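You operate a simulated robot arm through the tools that you are given. There is no shell and no other tool.

The job below is to be done with a simulated robot arm. You get a single attempt, and the scene is never put back.

JOB
Top up the tub and rinse the mud off the beads in the sieve.
Fine: run the tap till the water covers the blue line, turn it off short of the overflow slot and put the sieve back. Set down upright: sieve.

Only the result counts: the job must be done as asked and must still hold three seconds after the hand-in. Knocking over, shifting, dropping, spilling or breaking anything else fails it. Lids that push on must go on centred and level and be pressed home; caps that screw on are set level and turned clockwise until they are tight.

ROBOT AND FRAMES
A 7-joint arm with a two-finger parallel gripper, fixed in place. Base frame: the origin is at the foot of the arm, x ahead of it, y to its left, z up; the work surface is at about z = 85. Units: cm, degrees, N and s.
Its first joint turns from -149.0 to 149.0 degrees. Payload 3.43 kg.
Tool frame: the origin (TCP) lies between the finger pads and is the grasp point; the fingertips stand 3 cm ahead of it; z points along the fingers, y is the line along which they close. Largest opening 9.4 cm; finger width 2.8, thickness 1; the body of the gripper, 5 by 9.6 cm, starts 5.5 cm behind the TCP.
Orientation is that of the tool frame in the base frame, as a unit quaternion [x, y, z, w]. With the fingers straight down and closing along the base's y, the tool's x points along the base's -x, its y along +y and its z along -z.

CONTROLS
- The arm moves only by the tool send_rows. Its argument "rows" is a list of rows, each a list of 7 numbers: the shift along the base's x, y, z in cm, then the turn, a rotation vector about the base's x, y, z in degrees, then the opening, from 0 (shut) to 1 (fully open). In form: [[dx, dy, dz, wx, wy, wz, claw], ...]. A call has 1 to 20 rows; each row shifts and turns the commanded pose from where the row before left it. Rows are played at 5 a second. More than 5 cm and 8.6 degrees between two rows, or a gripper value outside its range, and nothing of the call is played. A pose out of reach is approached as far as the arm can. The call stops where the force on the tool passes 40 N (or 10 N more than at its start, if that is more) or the arm is blocked; 0.2 s more then pass. Each finger travels about 4.5 cm/s and halts on what it meets, pressing with about 34 N; the grip force reading is that of the motor and also rises with nothing between the fingers. The clock runs only during rows and for 0.2 s after the last one: add rows that do not move to give the fingers time. It gives the time, the measured TCP pose, the force on the tool (base axes), the opening and the grip force at its end, in the units of the frame above (readings bear some noise), with the torque about the TCP (base axes, N m) and any sound that the robot's microphone picked up, and new pictures: "pictures" is both (left out), scene, wrist or none.
- Cameras (640 x 400 px; columns grow to the right, rows downward): "scene" is fixed at [22.03, -50.05, 153.9]; the picture's right is [-0.99, 0.13, 0.00], its down [0.08, 0.62, -0.78] and it looks along [-0.10, -0.77, -0.63] (base axes); focal length 278 px, centre (320, 200). "wrist" rides on the gripper at [7.6, 1.4, -10.2] in the tool frame; the picture's right is [-0.18, 0.98, 0.00], its down [-0.75, -0.14, -0.64] and it looks along [-0.63, -0.12, 0.77] (tool axes); focal length 243 px, centre (320, 200). There is no depth. A picture from a camera that has moved, and an enlarged one, comes with that camera's place and axes in the base frame and with its lens.
- zoom(camera, box): a new picture of the part [left, top, right, bottom] of that camera's present view, enlarged. The clock stands still meanwhile.
- sign_off(): hands the job in; it is judged then, once.

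Places have to be worked out from the pictures, the camera data and where the tool is seen. Open the gripper and draw the arm clear of the work before you hand the job in, unless the task says otherwise.

The tools are called after "Call:" as name(argument=value, ...) on one line, values as JSON. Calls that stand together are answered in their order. send_rows: Moves the arm, as the interface text tells. Its arguments: {"type":"object","properties":{"rows":{"type":"array"},"pictures":{"type":"string","enum":["both","scene","wrist","none"]}},"required":["rows"]} The other tools are called the same way: zoom (camera, box) takes an enlarged picture of a part of a camera's view; sign_off () hands the job in.

At the start:

```text
t: 0.0
tcp_pos: [-4.24, -98.81, 127.63]
ee_rot: [0.0, 1.0, -0.004, 0.0]
wrist_force: [0.8, 0.0, 0.4]
torque: [-0.01, -0.01, 0.02]
gripper_width: 9.39
finger_force: 0.1
```

scene: 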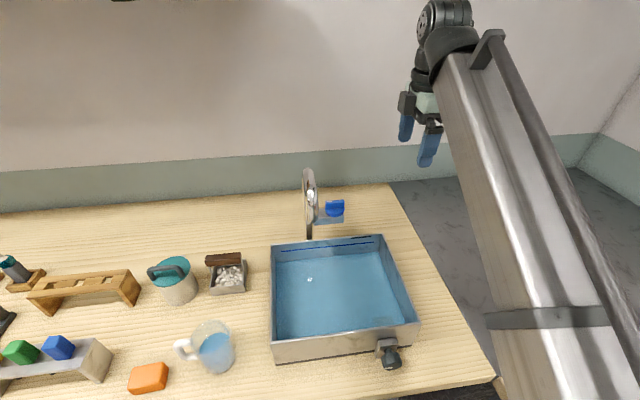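
wrist: 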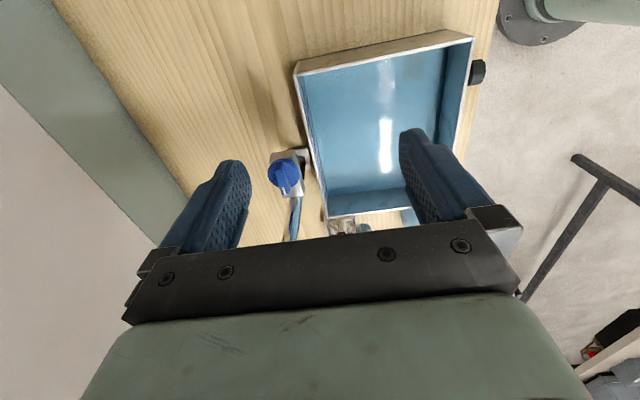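

I start by looking closely at the scene before any movement: the tub with the tap, the small tray of beads (the sieve?) and the other objects.

Call:
zoom(camera="scene", box=[250, 150, 450, 380])

Call:
zoom(camera="scene", box=[130, 230, 270, 320])

Call:
zoom(camera="scene", box=[0, 230, 250, 400])

Call:
zoom(camera="wrist", box=[240, 20, 520, 250])

```text
1.74 times, centred on (350, 265) of scene
camera zoom: at [22.03, -50.05, 153.9], right [-0.99, 0.13, 0.0], down [0.08, 0.62, -0.78], along [-0.1, -0.77, -0.63], focal length 484 px, centre (268, 87)
```

zoom: 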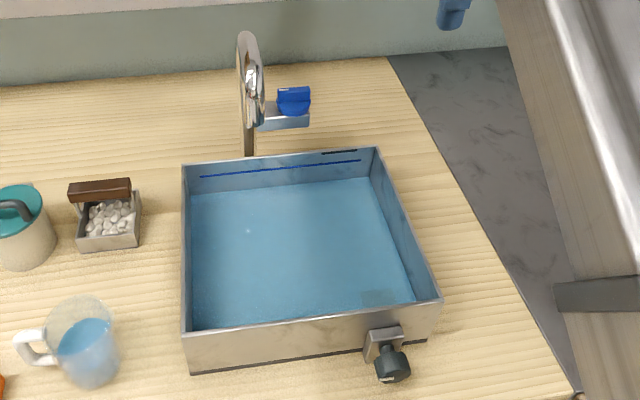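

```text
4.44 times, centred on (200, 275) of scene
camera zoom: at [22.03, -50.05, 153.9], right [-0.99, 0.13, 0.0], down [0.08, 0.62, -0.78], along [-0.1, -0.77, -0.63], focal length 1237 px, centre (853, -133)
```

zoom: 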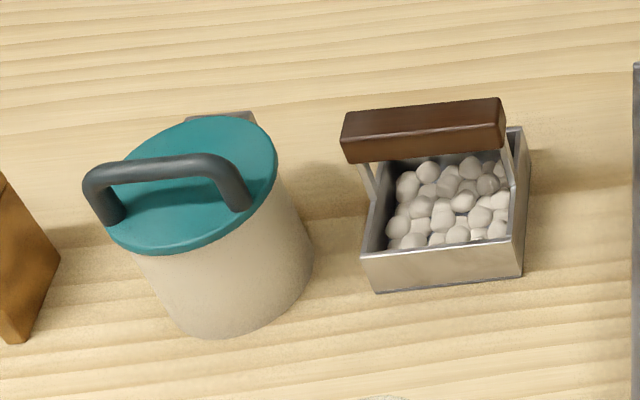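

```text
2.35 times, centred on (125, 315) of scene
camera zoom: at [22.03, -50.05, 153.9], right [-0.99, 0.13, 0.0], down [0.08, 0.62, -0.78], along [-0.1, -0.77, -0.63], focal length 655 px, centre (779, -71)
```

zoom: 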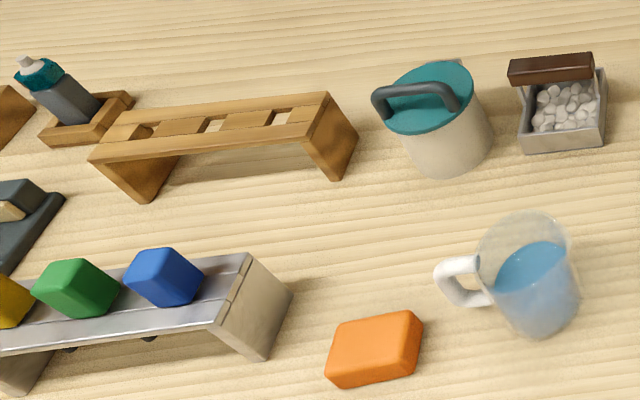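

```text
1.74 times, centred on (380, 135) of wrist
camera zoom: at [-12.11, -97.16, 138.01], right [0.18, 0.98, -0.01], down [0.75, -0.14, 0.64], along [0.63, -0.13, -0.77], focal length 422 px, centre (216, 313)
```

zoom: 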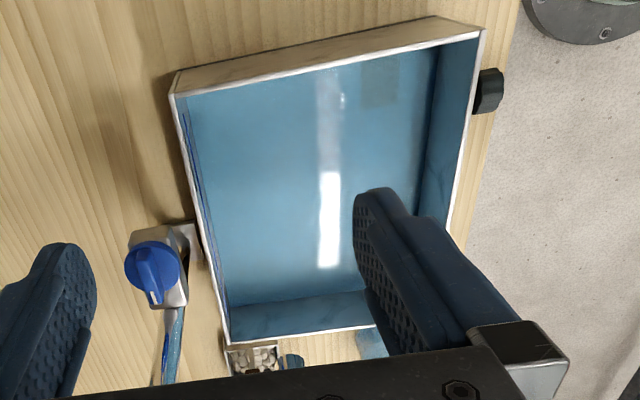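

The tub spans about x −3..29, y −77..−102, with its rim near z 97; the tap's blue knob is near [10.4, −108, 102]. I zoom on the knob, the far tub wall with the blue line, and the black valve.

Call:
zoom(camera="wrist", box=[250, 130, 350, 245])

Call:
zoom(camera="scene", box=[285, 160, 355, 250])

Call:
zoom(camera="scene", box=[265, 225, 395, 285])

Call:
zoom(camera="scene", box=[350, 310, 430, 380])

```text
3.48 times, centred on (300, 188) of wrist
camera zoom: at [-12.11, -97.16, 138.01], right [0.18, 0.98, -0.01], down [0.75, -0.14, 0.64], along [0.63, -0.13, -0.77], focal length 844 px, centre (390, 244)
```

zoom: 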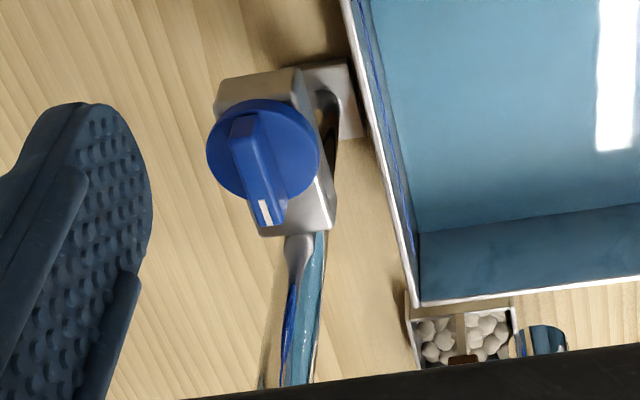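

```text
4.44 times, centred on (320, 205) of scene
camera zoom: at [22.03, -50.05, 153.9], right [-0.99, 0.13, 0.0], down [0.08, 0.62, -0.78], along [-0.1, -0.77, -0.63], focal length 1237 px, centre (320, 178)
```

zoom: 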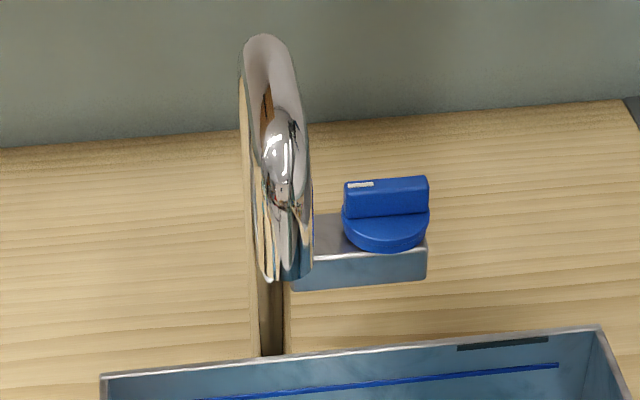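

```text
4.92 times, centred on (330, 255) of scene
camera zoom: at [22.03, -50.05, 153.9], right [-0.99, 0.13, 0.0], down [0.08, 0.62, -0.78], along [-0.1, -0.77, -0.63], focal length 1370 px, centre (271, -71)
```

zoom: 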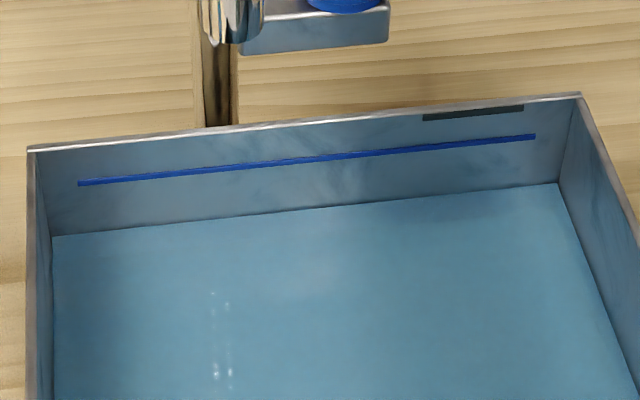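

```text
5.71 times, centred on (390, 345) of scene
camera zoom: at [22.03, -50.05, 153.9], right [-0.99, 0.13, 0.0], down [0.08, 0.62, -0.78], along [-0.1, -0.77, -0.63], focal length 1590 px, centre (-80, -629)
```

zoom: 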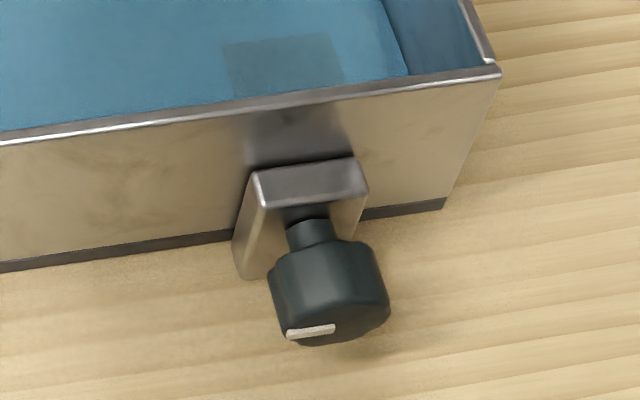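

Both the knob (~[10, −108.5, fin top 105]) and the sieve handle (~[41.5, −101, 94.5]) lie about 109 cm out. I test how far the arm reaches with the tool down by moving high over the knob.

Call:
send_rows(rows=[[2.4, -1.6, -1.2, 0, 0, 0, 1], [2.4, -1.6, -1.2, 0, 0, 0, 1], [2.4, -1.6, -1.2, 0, 0, 0, 1], [2.4, -1.6, -1.2, 0, 0, 0, 1], [2.4, -1.6, -1.2, 0, 0, 0, 1], [2.2, -1.7, -1.2, 0, 0, 0, 1], [0, 0, 0, 0, 0, 0, 1], [0, 0, 0, 0, 0, 0, 1]])

Call:
zoom(camera="scene", box=[185, 240, 255, 300])

```text
t: 1.8
tcp_pos: [9.86, -108.52, 120.45]
ee_rot: [0.001, 1.0, -0.005, -0.001]
wrist_force: [-0.1, -0.3, -0.2]
torque: [-0.02, 0.01, 0.01]
gripper_width: 9.4
finger_force: 0.1
camera wrist: at [2.07, -106.96, 130.79], right [0.18, 0.98, -0.01], down [0.75, -0.14, 0.64], along [0.63, -0.13, -0.77], focal length 243 px, centre (320, 200)
```

scene: 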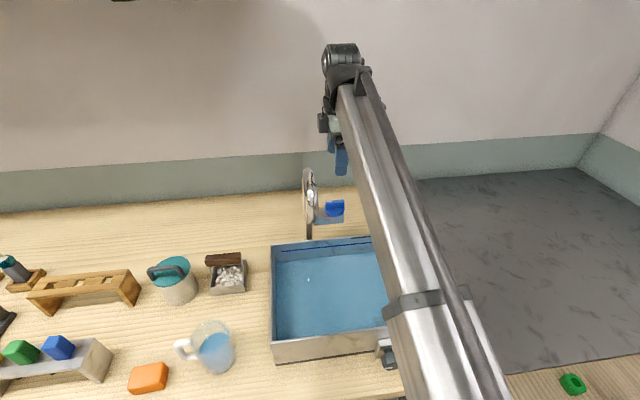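
wrist: 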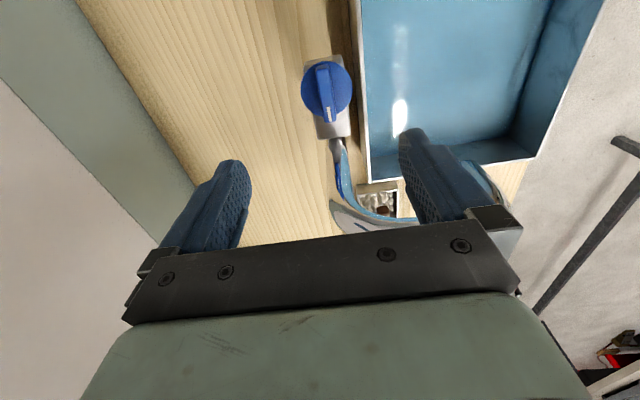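

```text
6.67 times, centred on (220, 270) of scene
camera zoom: at [22.03, -50.05, 153.9], right [-0.99, 0.13, 0.0], down [0.08, 0.62, -0.78], along [-0.1, -0.77, -0.63], focal length 1855 px, centre (987, -267)
```

zoom: 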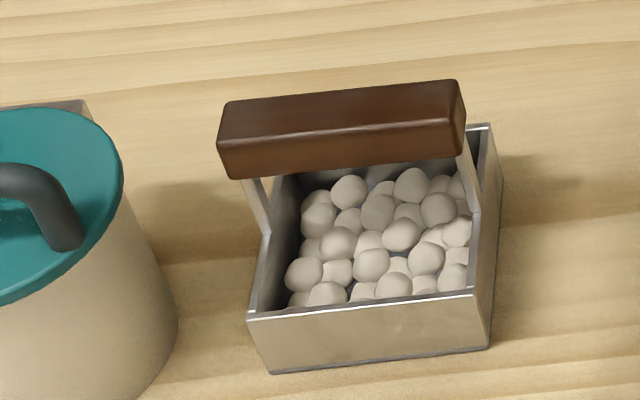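

The arm reaches [9.9, −108.5, 120] tool-down without trouble. From this wrist view the fin centre is about [9.5, −108.1], lying along x; I lower to just above it and check.

Call:
send_rows(rows=[[-0.1, 0.1, -2.0, 0, 0, 0, 1], [-0.1, 0.1, -2.0, 0, 0, 0, 1], [-0.1, 0.1, -2.0, 0, 0, 0, 1], [-0.06, 0.1, -2.0, 0, 0, 0, 1], [0, 0, -2.0, 0, 0, 0, 1], [0, 0, 0, 0, 0, 0, 1], [0, 0, 0, 0, 0, 0, 1]])

Call:
zoom(camera="scene", box=[285, 150, 365, 240])

Call:
zoom(camera="wrist", box=[200, 0, 480, 240])

```text
t: 3.4
tcp_pos: [9.59, -108.06, 110.49]
ee_rot: [0.001, 1.0, -0.005, -0.001]
wrist_force: [0.8, 0.2, 0.5]
torque: [0.01, -0.02, 0.01]
gripper_width: 9.39
finger_force: 0.1
camera wrist: at [1.72, -106.49, 120.83], right [0.18, 0.98, -0.01], down [0.75, -0.14, 0.64], along [0.63, -0.13, -0.77], focal length 243 px, centre (320, 200)
```

scene: 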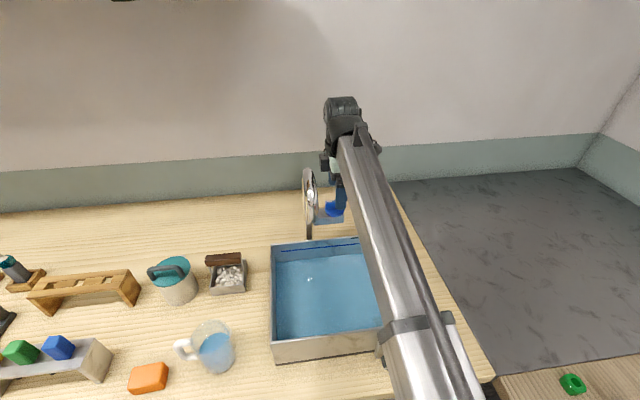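
wrist: 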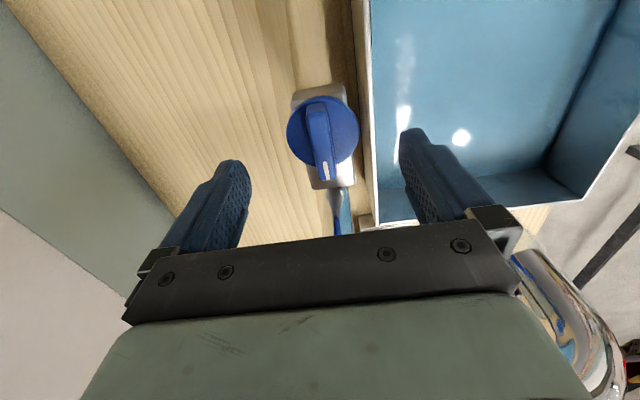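

```text
4.44 times, centred on (325, 195) of scene
camera zoom: at [22.03, -50.05, 153.9], right [-0.99, 0.13, 0.0], down [0.08, 0.62, -0.78], along [-0.1, -0.77, -0.63], focal length 1237 px, centre (298, 222)
```

zoom: 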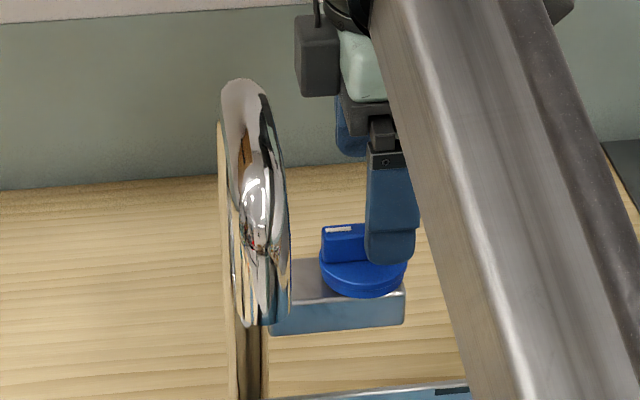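

```text
1.67 times, centred on (340, 120) of wrist
camera zoom: at [1.72, -106.49, 120.83], right [0.18, 0.98, -0.01], down [0.75, -0.14, 0.64], along [0.63, -0.13, -0.77], focal length 404 px, centre (287, 333)
```

zoom: 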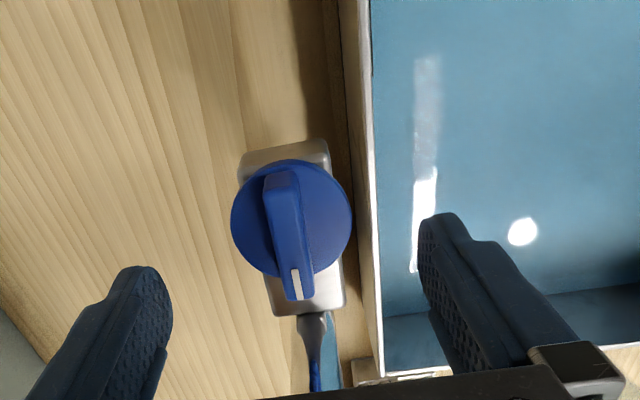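

The fin's axis is at about [9.65, −108.05], top ~104.4. I lower the fingertips to z≈103 on both sides of the fin and close on it.

Call:
send_rows(rows=[[0.06, 0, -1.5, 0, 0, 0, 1], [0, 0, -1.5, 0, 0, 0, 1], [0, 0, -1.5, 0, 0, 0, 1], [0, 0, 0, 0, 0, 0, 0.5], [0, 0, 0, 0, 0, 0, 0.2], [0, 0, 0, 0, 0, 0, 0.0], [0, 0, 0, 0, 0, 0, 0.0], [0, 0, 0, 0, 0, 0, 0.0], [0, 0, 0, 0, 0, 0, 0.0]])

Call:
zoom(camera="scene", box=[265, 170, 385, 290])

```text
t: 5.4
tcp_pos: [9.71, -108.04, 106.0]
ee_rot: [0.0, 1.0, -0.004, -0.001]
wrist_force: [0.1, 2.8, -3.1]
torque: [0.17, 0.01, 0.02]
gripper_width: 5.56
finger_force: 45.2
camera wrist: at [1.84, -106.42, 116.3], right [0.18, 0.98, -0.01], down [0.75, -0.14, 0.64], along [0.63, -0.12, -0.77], focal length 243 px, centre (320, 200)
```

scene: 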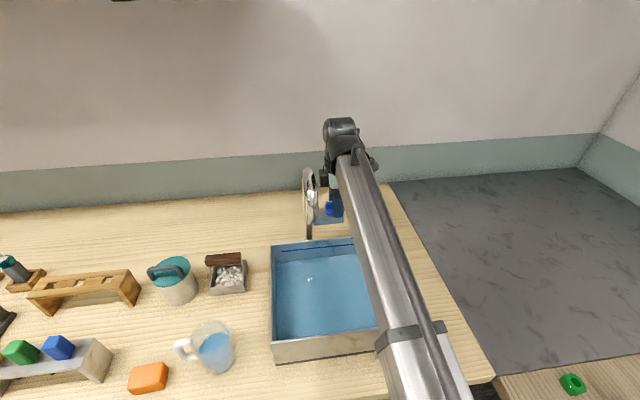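
wrist: 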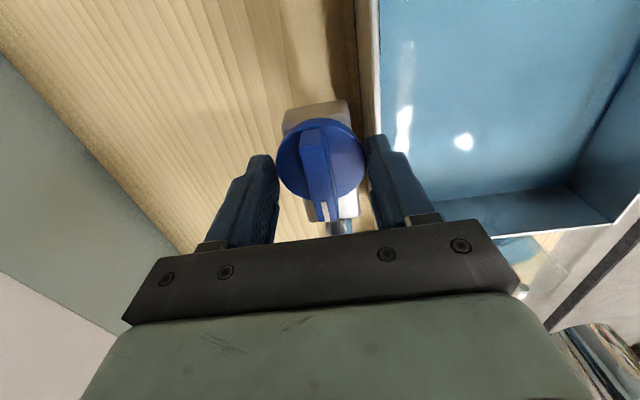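

```text
3.33 times, centred on (325, 230) of scene
camera zoom: at [22.03, -50.05, 153.9], right [-0.99, 0.13, 0.0], down [0.08, 0.62, -0.78], along [-0.1, -0.77, -0.63], focal length 928 px, centre (303, 100)
```

zoom: 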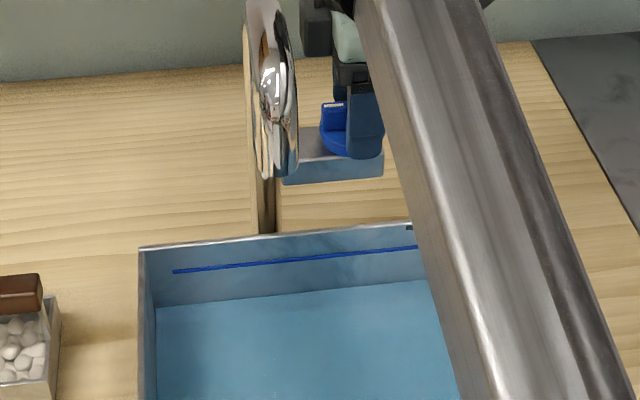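

The fingers closed on the 5.56 cm disc rather than the fin. I open, raise by 1.4 cm and close on the fin itself.

Call:
send_rows(rows=[[0, 0, 0, 0, 0, 0, 0.75], [0, 0, 0, 0, 0, 0, 0.75], [0, 0, 0.7, 0, 0, 0, 0.75], [0, 0, 0.7, 0, 0, 0, 0.75], [0, 0, 0, 0, 0, 0, 0.4], [0, 0, 0, 0, 0, 0, 0.1], [0, 0, 0, 0, 0, 0, 0.0], [0, 0, 0, 0, 0, 0, 0.0], [0, 0, 0, 0, 0, 0, 0.0], [0, 0, 0, 0, 0, 0, 0.0]])

```text
t: 7.6
tcp_pos: [9.65, -108.0, 107.42]
ee_rot: [0.001, 1.0, -0.004, -0.001]
wrist_force: [0.3, 1.7, 1.1]
torque: [0.58, -0.03, 0.0]
gripper_width: 1.4
finger_force: 45.0
camera wrist: at [1.83, -106.42, 117.71], right [0.18, 0.98, -0.01], down [0.75, -0.14, 0.64], along [0.63, -0.13, -0.77], focal length 243 px, centre (320, 200)
```

scene: 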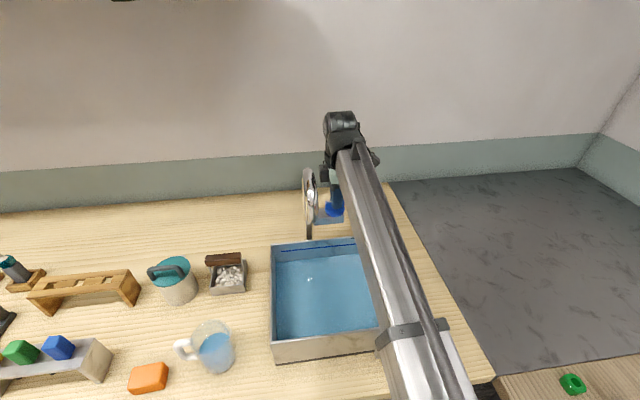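
wrist: 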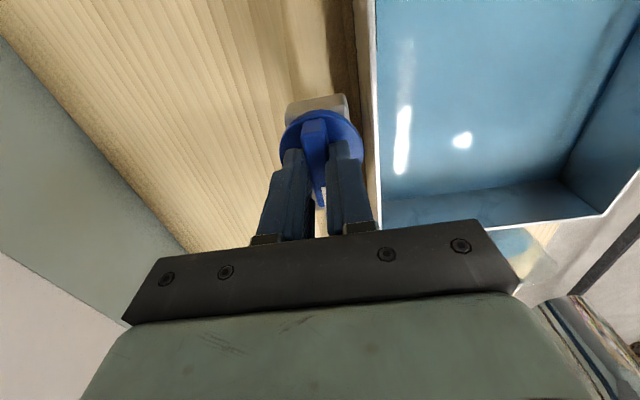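

The fin (1.4 cm thick) is held. I turn it counter-clockwise (seen from above) by 10° and watch torque, sound and picture for flow.

Call:
send_rows(rows=[[0, 0, 0, 0, 0, 5, 0], [0, 0, 0, 0, 0, 5, 0], [0, 0, 0, 0, 0, 0, 0]])

Call:
zoom(camera="scene", box=[265, 170, 385, 290])

```text
t: 8.4
tcp_pos: [9.65, -108.06, 107.31]
ee_rot: [-0.088, 0.996, -0.004, -0.001]
wrist_force: [-1.5, -0.4, -0.2]
torque: [0.53, -0.01, -0.04]
gripper_width: 1.39
finger_force: 44.5
camera wrist: at [1.68, -107.82, 117.71], right [0.01, 1.0, -0.01], down [0.77, 0.0, 0.64], along [0.64, -0.01, -0.77], focal length 243 px, centre (320, 200)
```

scene: 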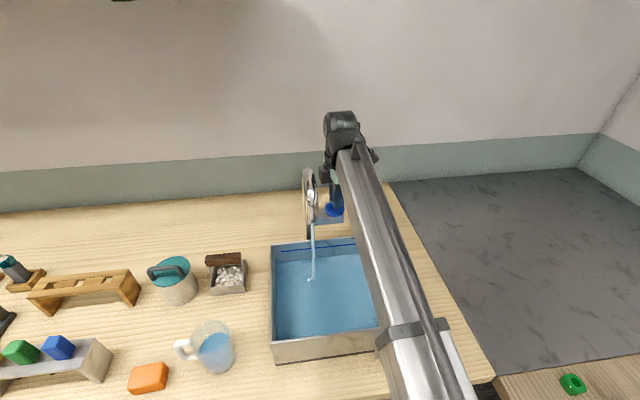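
wrist: 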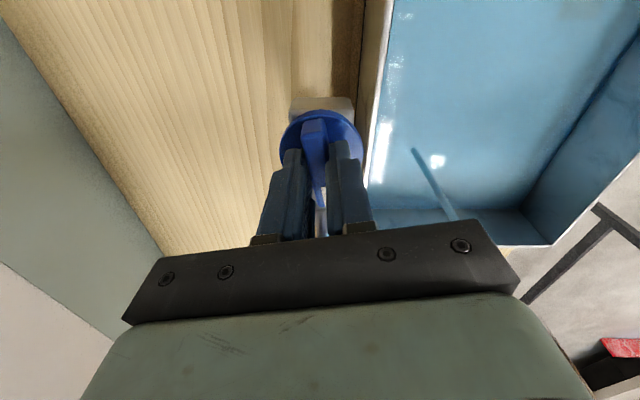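

```text
3.33 times, centred on (325, 230) of scene
camera zoom: at [22.03, -50.05, 153.9], right [-0.99, 0.13, 0.0], down [0.08, 0.62, -0.78], along [-0.1, -0.77, -0.63], focal length 928 px, centre (303, 100)
```

zoom: 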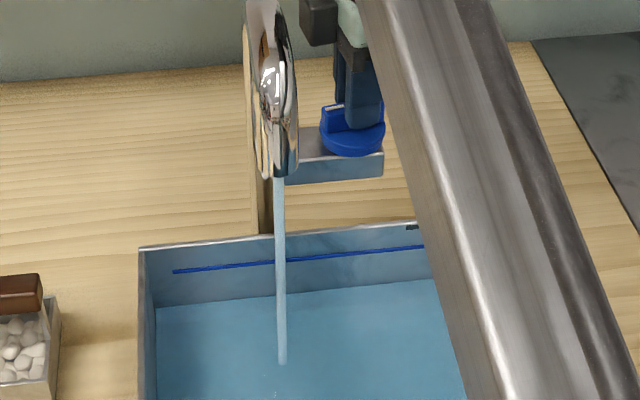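

Water flows into the tub with the knob at 10°. I hold still and measure how fast the level rises.

Call:
send_rows(rows=[[0, 0, 0, 0, 0, 0, 0], [0, 0, 0, 0, 0, 0, 0], [0, 0, 0, 0, 0, 0, 0], [0, 0, 0, 0, 0, 0, 0], [0, 0, 0, 0, 0, 0, 0], [0, 0, 0, 0, 0, 0, 0], [0, 0, 0, 0, 0, 0, 0], [0, 0, 0, 0, 0, 0, 0], [0, 0, 0, 0, 0, 0, 0], [0, 0, 0, 0, 0, 0, 0]], pictures="scene")

Call:
zoom(camera="scene", box=[265, 225, 395, 285])

```text
t: 10.6
tcp_pos: [9.65, -108.03, 107.27]
ee_rot: [-0.087, 0.996, -0.004, -0.001]
wrist_force: [0.6, -4.5, 0.1]
torque: [0.39, 0.22, 0.0]
gripper_width: 1.39
finger_force: 44.9
```

scene: 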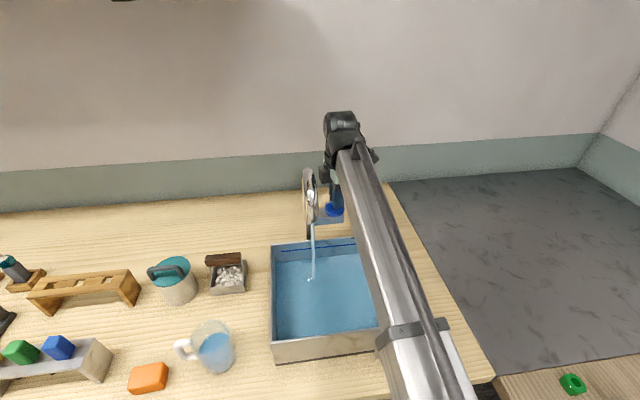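

```text
4.92 times, centred on (330, 255) of scene
camera zoom: at [22.03, -50.05, 153.9], right [-0.99, 0.13, 0.0], down [0.08, 0.62, -0.78], along [-0.1, -0.77, -0.63], focal length 1370 px, centre (271, -71)
```

zoom: 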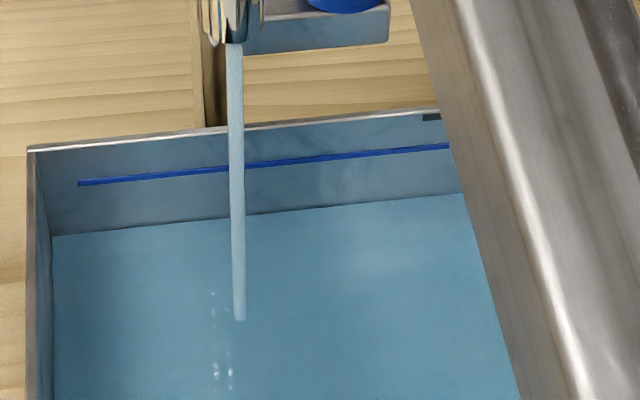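

The rise is barely visible in 2 s at this opening. I open by another 20° and run 2 s more.

Call:
send_rows(rows=[[0, 0, 0, 0, 0, 5, 0], [0, 0, 0, 0, 0, 5, 0], [0, 0, 0, 0, 0, 5, 0], [0, 0, 0, 0, 0, 5, 0], [0, 0, 0, 0, 0, 0, 0], [0, 0, 0, 0, 0, 0, 0], [0, 0, 0, 0, 0, 0, 0], [0, 0, 0, 0, 0, 0, 0], [0, 0, 0, 0, 0, 0, 0], [0, 0, 0, 0, 0, 0, 0]], pictures="scene")

Call:
zoom(camera="scene", box=[265, 225, 395, 285])

```text
t: 12.8
tcp_pos: [9.69, -108.15, 107.3]
ee_rot: [-0.259, 0.966, -0.006, -0.001]
wrist_force: [6.2, -22.6, 9.8]
torque: [0.45, -0.49, -0.1]
gripper_width: 1.39
finger_force: 45.4
```

scene: 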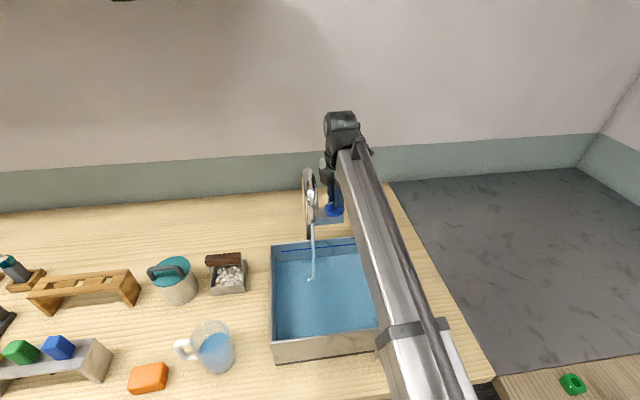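

```text
4.92 times, centred on (330, 255) of scene
camera zoom: at [22.03, -50.05, 153.9], right [-0.99, 0.13, 0.0], down [0.08, 0.62, -0.78], along [-0.1, -0.77, -0.63], focal length 1370 px, centre (271, -71)
```

zoom: 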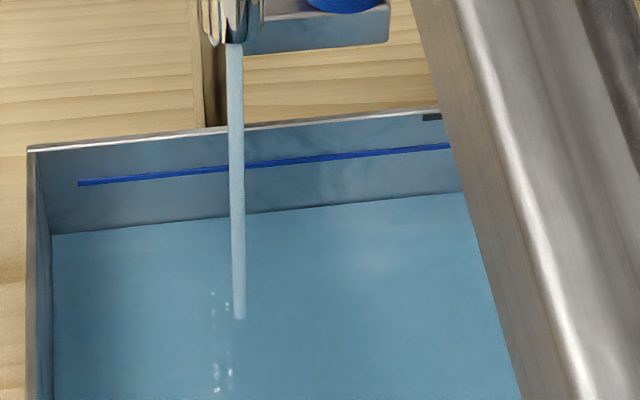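

The level moved up ~2 px; the sideways force (−23 N in y) shows the fin's axis is slightly further out, so I shift −0.2 in y and open 30° more.

Call:
send_rows(rows=[[0.05, -0.2, 0, 0, 0, 0, 0], [0, 0, 0, 0, 0, 5, 0], [0, 0, 0, 0, 0, 5, 0], [0, 0, 0, 0, 0, 5, 0], [0, 0, 0, 0, 0, 5, 0], [0, 0, 0, 0, 0, 5, 0], [0, 0, 0, 0, 0, 5, 0], [0, 0, 0, 0, 0, 0, 0], [0, 0, 0, 0, 0, 0, 0], [0, 0, 0, 0, 0, 0, 0], [0, 0, 0, 0, 0, 0, 0]], pictures="scene")

Call:
zoom(camera="scene", box=[265, 225, 395, 285])

```text
t: 15.2
tcp_pos: [9.83, -108.29, 107.36]
ee_rot: [-0.5, 0.866, -0.005, 0.003]
wrist_force: [19.4, -12.4, 7.0]
torque: [-0.07, 0.03, -0.06]
gripper_width: 1.37
finger_force: 44.7
```

scene: 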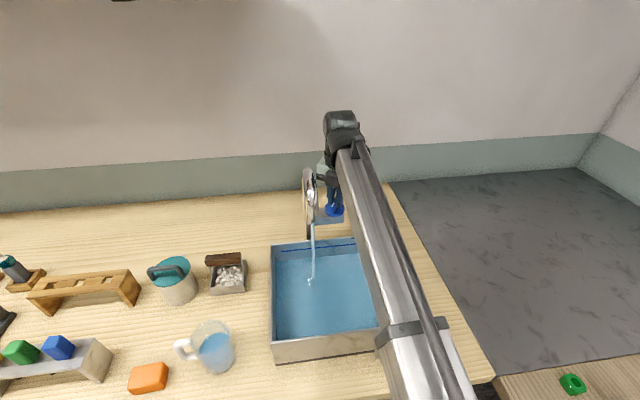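

```text
4.92 times, centred on (330, 255) of scene
camera zoom: at [22.03, -50.05, 153.9], right [-0.99, 0.13, 0.0], down [0.08, 0.62, -0.78], along [-0.1, -0.77, -0.63], focal length 1370 px, centre (271, -71)
```

zoom: 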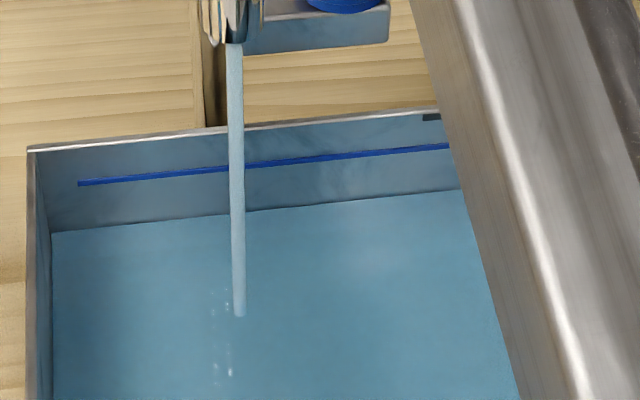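

The rate is about 1 px/s. I ease the side load (+0.2 x, −0.1 y), open 20° more and run on.

Call:
send_rows(rows=[[0.2, -0.1, 0, 0, 0, 0, 0], [0, 0, 0, 0, 0, 5, 0], [0, 0, 0, 0, 0, 5, 0], [0, 0, 0, 0, 0, 5, 0], [0, 0, 0, 0, 0, 5, 0], [0, 0, 0, 0, 0, 0, 0], [0, 0, 0, 0, 0, 0, 0], [0, 0, 0, 0, 0, 0, 0], [0, 0, 0, 0, 0, 0, 0], [0, 0, 0, 0, 0, 0, 0], [0, 0, 0, 0, 0, 0, 0], [0, 0, 0, 0, 0, 0, 0], [0, 0, 0, 0, 0, 0, 0], [0, 0, 0, 0, 0, 0, 0], [0, 0, 0, 0, 0, 0, 0], [0, 0, 0, 0, 0, 0, 0], [0, 0, 0, 0, 0, 0, 0], [0, 0, 0, 0, 0, 0, 0], [0, 0, 0, 0, 0, 0, 0], [0, 0, 0, 0, 0, 0, 0]], pictures="scene")

Call:
zoom(camera="scene", box=[265, 225, 395, 285])

```text
t: 19.4
tcp_pos: [9.84, -108.24, 107.36]
ee_rot: [-0.643, 0.766, -0.004, 0.003]
wrist_force: [11.2, 7.1, 0.7]
torque: [0.3, 0.26, -0.03]
gripper_width: 1.38
finger_force: 44.7
```

scene: 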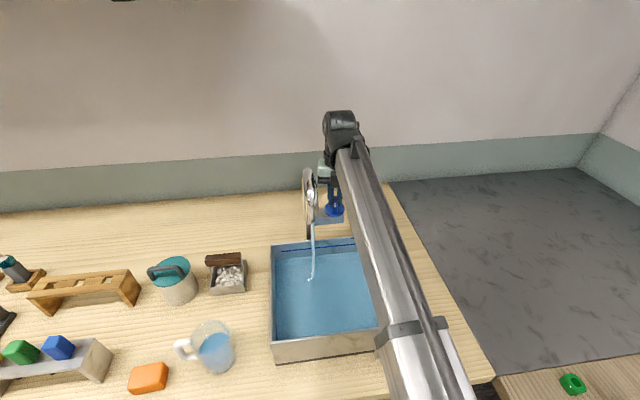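

```text
4.92 times, centred on (330, 255) of scene
camera zoom: at [22.03, -50.05, 153.9], right [-0.99, 0.13, 0.0], down [0.08, 0.62, -0.78], along [-0.1, -0.77, -0.63], focal length 1370 px, centre (271, -71)
```

zoom: 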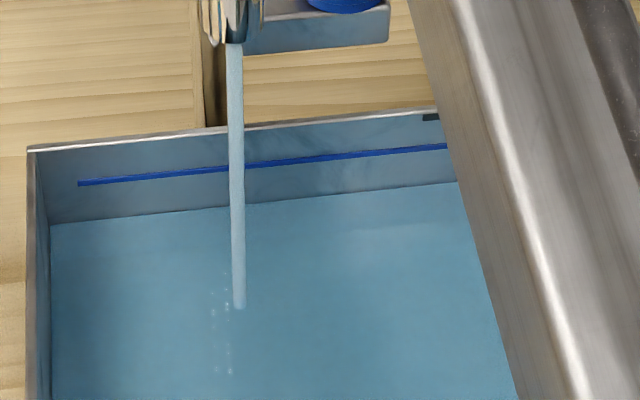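

Now ~2 px/s (level line at row 224; target ~174, i.e. midway between blue line top ~181 and slot bottom ~164). I keep it running in 4 s steps.

Call:
send_rows(rows=[[0.1, 0.05, 0, 0, 0, 0, 0], [0, 0, 0, 0, 0, 0, 0], [0, 0, 0, 0, 0, 0, 0], [0, 0, 0, 0, 0, 0, 0], [0, 0, 0, 0, 0, 0, 0], [0, 0, 0, 0, 0, 0, 0], [0, 0, 0, 0, 0, 0, 0], [0, 0, 0, 0, 0, 0, 0], [0, 0, 0, 0, 0, 0, 0], [0, 0, 0, 0, 0, 0, 0], [0, 0, 0, 0, 0, 0, 0], [0, 0, 0, 0, 0, 0, 0], [0, 0, 0, 0, 0, 0, 0], [0, 0, 0, 0, 0, 0, 0], [0, 0, 0, 0, 0, 0, 0], [0, 0, 0, 0, 0, 0, 0], [0, 0, 0, 0, 0, 0, 0], [0, 0, 0, 0, 0, 0, 0], [0, 0, 0, 0, 0, 0, 0], [0, 0, 0, 0, 0, 0, 0]], pictures="none")

Call:
zoom(camera="scene", box=[265, 225, 395, 285])

```text
t: 23.6
tcp_pos: [9.94, -108.33, 107.27]
ee_rot: [-0.642, 0.766, -0.004, 0.002]
wrist_force: [-6.4, -0.7, -2.8]
torque: [-0.17, 0.71, 0.0]
gripper_width: 1.41
finger_force: 45.5
```

```text
4.92 times, centred on (330, 255) of scene
camera zoom: at [22.03, -50.05, 153.9], right [-0.99, 0.13, 0.0], down [0.08, 0.62, -0.78], along [-0.1, -0.77, -0.63], focal length 1370 px, centre (271, -71)
```

zoom: 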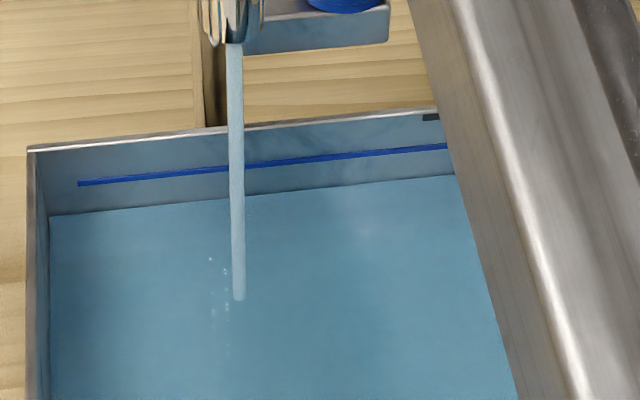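

The level is at ~215 (2.2 px/s), so I continue another 4 s.

Call:
send_rows(rows=[[0, 0, 0, 0, 0, 0, 0], [0, 0, 0, 0, 0, 0, 0], [0, 0, 0, 0, 0, 0, 0], [0, 0, 0, 0, 0, 0, 0], [0, 0, 0, 0, 0, 0, 0], [0, 0, 0, 0, 0, 0, 0], [0, 0, 0, 0, 0, 0, 0], [0, 0, 0, 0, 0, 0, 0], [0, 0, 0, 0, 0, 0, 0], [0, 0, 0, 0, 0, 0, 0], [0, 0, 0, 0, 0, 0, 0], [0, 0, 0, 0, 0, 0, 0], [0, 0, 0, 0, 0, 0, 0], [0, 0, 0, 0, 0, 0, 0], [0, 0, 0, 0, 0, 0, 0], [0, 0, 0, 0, 0, 0, 0], [0, 0, 0, 0, 0, 0, 0], [0, 0, 0, 0, 0, 0, 0], [0, 0, 0, 0, 0, 0, 0], [0, 0, 0, 0, 0, 0, 0]], pictures="none")

Call:
zoom(camera="scene", box=[265, 225, 395, 285])

```text
t: 27.8
tcp_pos: [9.93, -108.3, 107.4]
ee_rot: [-0.643, 0.766, -0.004, 0.001]
wrist_force: [-7.8, -1.7, -1.5]
torque: [0.08, 0.68, 0.05]
gripper_width: 1.38
finger_force: 44.9
```

```text
4.92 times, centred on (330, 255) of scene
camera zoom: at [22.03, -50.05, 153.9], right [-0.99, 0.13, 0.0], down [0.08, 0.62, -0.78], along [-0.1, -0.77, -0.63], focal length 1370 px, centre (271, -71)
```

zoom: 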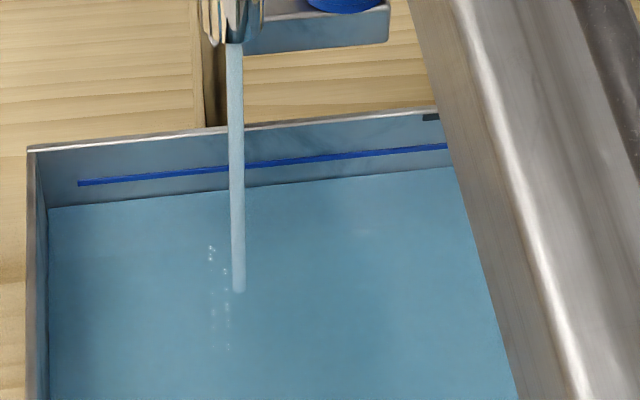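

Level at ~207; about 32 px remain, so another 4 s.

Call:
send_rows(rows=[[0, 0, 0, 0, 0, 0, 0], [0, 0, 0, 0, 0, 0, 0], [0, 0, 0, 0, 0, 0, 0], [0, 0, 0, 0, 0, 0, 0], [0, 0, 0, 0, 0, 0, 0], [0, 0, 0, 0, 0, 0, 0], [0, 0, 0, 0, 0, 0, 0], [0, 0, 0, 0, 0, 0, 0], [0, 0, 0, 0, 0, 0, 0], [0, 0, 0, 0, 0, 0, 0], [0, 0, 0, 0, 0, 0, 0], [0, 0, 0, 0, 0, 0, 0], [0, 0, 0, 0, 0, 0, 0], [0, 0, 0, 0, 0, 0, 0], [0, 0, 0, 0, 0, 0, 0], [0, 0, 0, 0, 0, 0, 0], [0, 0, 0, 0, 0, 0, 0], [0, 0, 0, 0, 0, 0, 0], [0, 0, 0, 0, 0, 0, 0], [0, 0, 0, 0, 0, 0, 0]], pictures="none")

Call:
zoom(camera="scene", box=[265, 225, 395, 285])

```text
t: 32.0
tcp_pos: [9.89, -108.29, 107.35]
ee_rot: [-0.642, 0.766, -0.004, 0.002]
wrist_force: [-8.0, -2.5, -1.2]
torque: [0.04, 0.73, 0.02]
gripper_width: 1.4
finger_force: 45.3
```

```text
4.92 times, centred on (330, 255) of scene
camera zoom: at [22.03, -50.05, 153.9], right [-0.99, 0.13, 0.0], down [0.08, 0.62, -0.78], along [-0.1, -0.77, -0.63], focal length 1370 px, centre (271, -71)
```

zoom: 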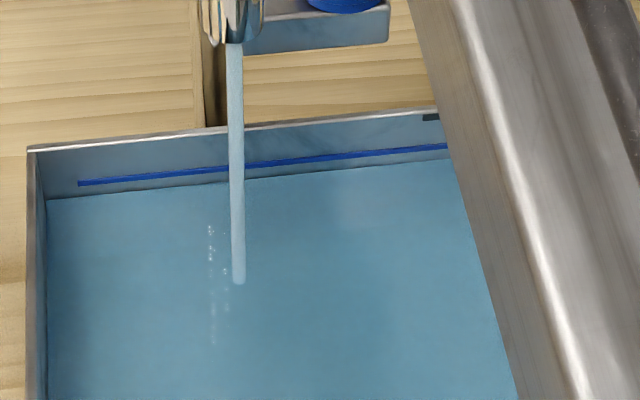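

Level at ~199; another 4 s.

Call:
send_rows(rows=[[0, 0, 0, 0, 0, 0, 0], [0, 0, 0, 0, 0, 0, 0], [0, 0, 0, 0, 0, 0, 0], [0, 0, 0, 0, 0, 0, 0], [0, 0, 0, 0, 0, 0, 0], [0, 0, 0, 0, 0, 0, 0], [0, 0, 0, 0, 0, 0, 0], [0, 0, 0, 0, 0, 0, 0], [0, 0, 0, 0, 0, 0, 0], [0, 0, 0, 0, 0, 0, 0], [0, 0, 0, 0, 0, 0, 0], [0, 0, 0, 0, 0, 0, 0], [0, 0, 0, 0, 0, 0, 0], [0, 0, 0, 0, 0, 0, 0], [0, 0, 0, 0, 0, 0, 0], [0, 0, 0, 0, 0, 0, 0], [0, 0, 0, 0, 0, 0, 0], [0, 0, 0, 0, 0, 0, 0], [0, 0, 0, 0, 0, 0, 0], [0, 0, 0, 0, 0, 0, 0]], pictures="none")

Call:
zoom(camera="scene", box=[265, 225, 395, 285])

```text
t: 36.2
tcp_pos: [9.98, -108.3, 107.38]
ee_rot: [-0.643, 0.766, -0.003, 0.003]
wrist_force: [-8.1, -1.9, 0.2]
torque: [0.05, 0.71, 0.02]
gripper_width: 1.42
finger_force: 45.5
```

```text
4.92 times, centred on (330, 255) of scene
camera zoom: at [22.03, -50.05, 153.9], right [-0.99, 0.13, 0.0], down [0.08, 0.62, -0.78], along [-0.1, -0.77, -0.63], focal length 1370 px, centre (271, -71)
```

zoom: 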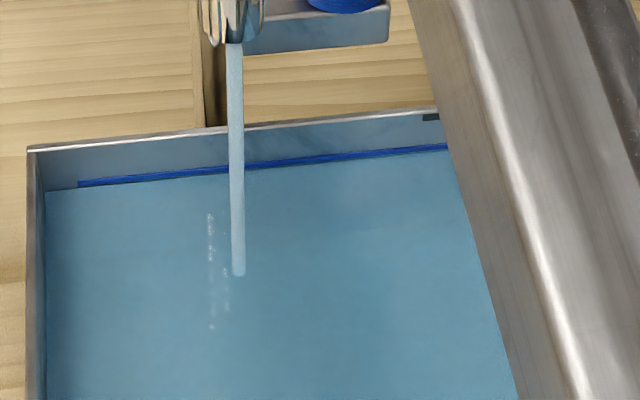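

Level is at the bottom edge of the blue line (~190). Another 3.6 s, then I check.

Call:
send_rows(rows=[[0, 0, 0, 0, 0, 0, 0], [0, 0, 0, 0, 0, 0, 0], [0, 0, 0, 0, 0, 0, 0], [0, 0, 0, 0, 0, 0, 0], [0, 0, 0, 0, 0, 0, 0], [0, 0, 0, 0, 0, 0, 0], [0, 0, 0, 0, 0, 0, 0], [0, 0, 0, 0, 0, 0, 0], [0, 0, 0, 0, 0, 0, 0], [0, 0, 0, 0, 0, 0, 0], [0, 0, 0, 0, 0, 0, 0], [0, 0, 0, 0, 0, 0, 0], [0, 0, 0, 0, 0, 0, 0], [0, 0, 0, 0, 0, 0, 0], [0, 0, 0, 0, 0, 0, 0], [0, 0, 0, 0, 0, 0, 0], [0, 0, 0, 0, 0, 0, 0], [0, 0, 0, 0, 0, 0, 0]], pictures="none")

Call:
zoom(camera="scene", box=[265, 225, 395, 285])

```text
t: 40.0
tcp_pos: [9.95, -108.33, 107.24]
ee_rot: [-0.643, 0.766, -0.003, 0.003]
wrist_force: [-8.6, -2.1, -1.4]
torque: [0.04, 0.73, 0.02]
gripper_width: 1.37
finger_force: 44.6
```

```text
4.92 times, centred on (330, 255) of scene
camera zoom: at [22.03, -50.05, 153.9], right [-0.99, 0.13, 0.0], down [0.08, 0.62, -0.78], along [-0.1, -0.77, -0.63], focal length 1370 px, centre (271, -71)
```

zoom: 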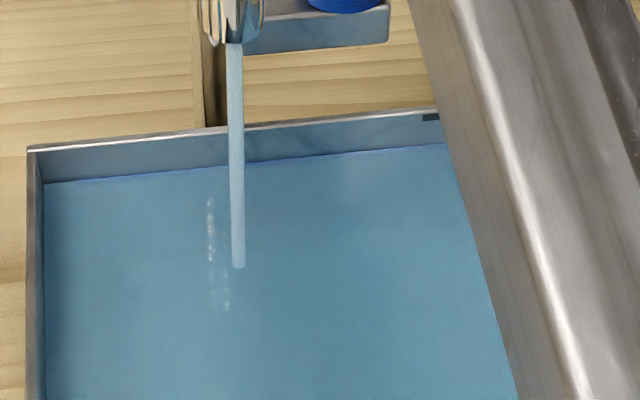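

The line is just covered (~183). I run 1.4 s more, then turn the knob back clockwise 80°, following the fin's slight offset from the axis.

Call:
send_rows(rows=[[0, 0, 0, 0, 0, 0, 0], [0, 0, 0, 0, 0, 0, 0], [0, 0, 0, 0, 0, 0, 0], [-0.02, 0.01, 0, 0, 0, -5, 0], [-0.02, 0.01, 0, 0, 0, -5, 0], [-0.02, 0.01, 0, 0, 0, -5, 0], [-0.02, 0.01, 0, 0, 0, -5, 0], [-0.02, 0.01, 0, 0, 0, -5, 0], [-0.02, 0.01, 0, 0, 0, -5, 0], [-0.02, 0.01, 0, 0, 0, -5, 0], [-0.02, 0.02, 0, 0, 0, -5, 0], [-0.01, 0.02, 0, 0, 0, -5, 0], [-0.01, 0.02, 0, 0, 0, -5, 0], [-0.01, 0.02, 0, 0, 0, -5, 0], [-0.01, 0.02, 0, 0, 0, -5, 0], [-0.01, 0.02, 0, 0, 0, -5, 0], [-0.01, 0.02, 0, 0, 0, -5, 0], [-0.01, 0.02, 0, 0, 0, -5, 0], [0, 0.02, 0, 0, 0, -5, 0], [0, 0, 0, 0, 0, 0, 0]], pictures="both")

Call:
zoom(camera="scene", box=[265, 225, 395, 285])

```text
t: 44.2
tcp_pos: [9.67, -107.92, 107.32]
ee_rot: [0.001, 1.0, -0.005, -0.001]
wrist_force: [-15.4, 6.8, -5.5]
torque: [0.68, 0.25, 0.1]
gripper_width: 1.4
finger_force: 44.8
camera wrist: at [1.84, -106.42, 117.71], right [0.19, 0.98, -0.01], down [0.75, -0.14, 0.64], along [0.63, -0.13, -0.77], focal length 243 px, centre (320, 200)
```

scene: 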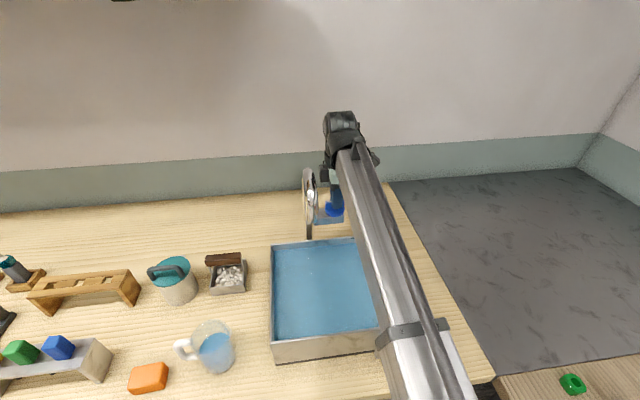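
wrist: 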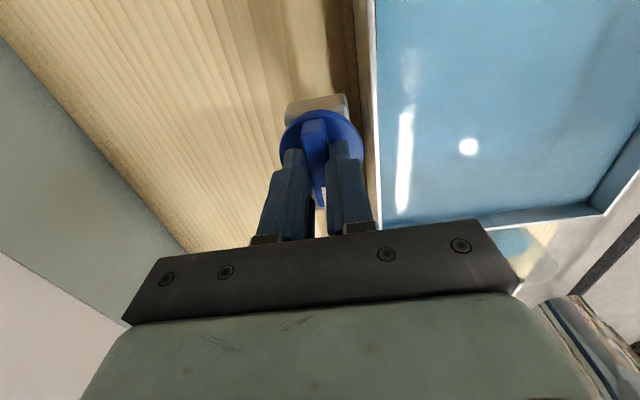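

```text
4.92 times, centred on (330, 255) of scene
camera zoom: at [22.03, -50.05, 153.9], right [-0.99, 0.13, 0.0], down [0.08, 0.62, -0.78], along [-0.1, -0.77, -0.63], focal length 1370 px, centre (271, -71)
```

zoom: 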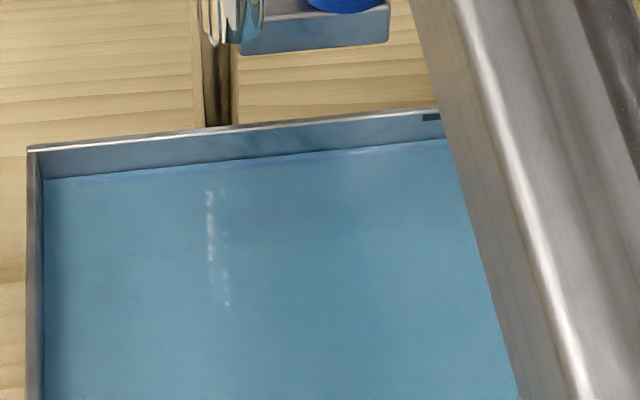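

The tap is off and the level reads ~178, above the line. I zoom in to check the margin before letting go of the knob.

Call:
zoom(camera="scene", box=[265, 240, 315, 270])

Call:
zoom(camera="scene", box=[310, 230, 365, 265])

Call:
zoom(camera="scene", box=[290, 180, 360, 250])

```text
12.80 times, centred on (290, 255) of scene
camera zoom: at [22.03, -50.05, 153.9], right [-0.99, 0.13, 0.0], down [0.08, 0.62, -0.78], along [-0.1, -0.77, -0.63], focal length 3562 px, centre (704, -504)
```

zoom: 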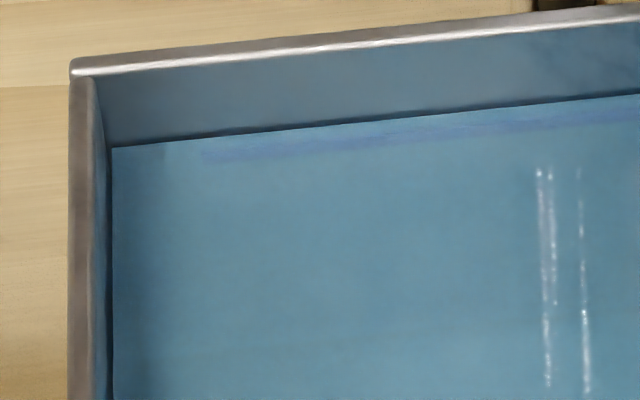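

```text
11.43 times, centred on (338, 248) of scene
camera zoom: at [22.03, -50.05, 153.9], right [-0.99, 0.13, 0.0], down [0.08, 0.62, -0.78], along [-0.1, -0.77, -0.63], focal length 3181 px, centre (120, -343)
```

zoom: 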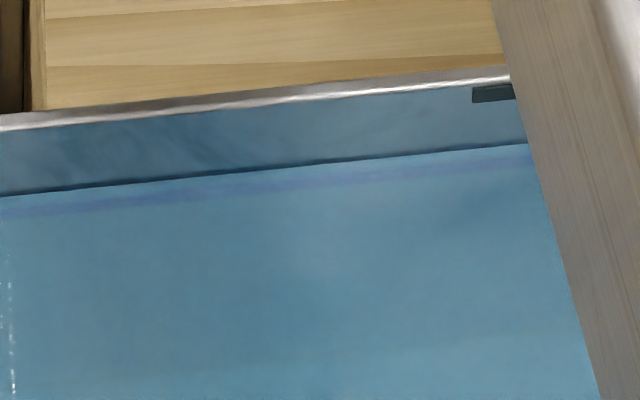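

```text
5.71 times, centred on (325, 215) of scene
camera zoom: at [22.03, -50.05, 153.9], right [-0.99, 0.13, 0.0], down [0.08, 0.62, -0.78], along [-0.1, -0.77, -0.63], focal length 1590 px, centre (291, 114)
```

zoom: 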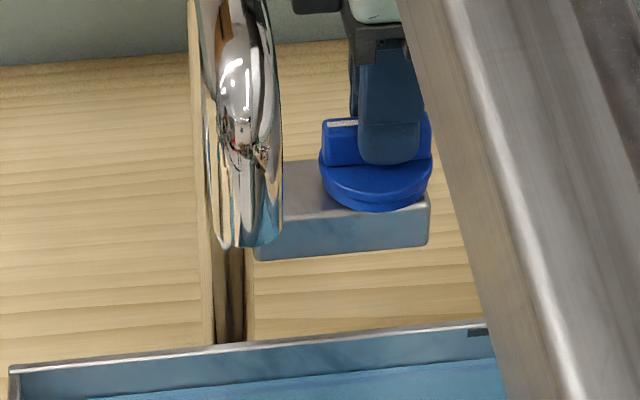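

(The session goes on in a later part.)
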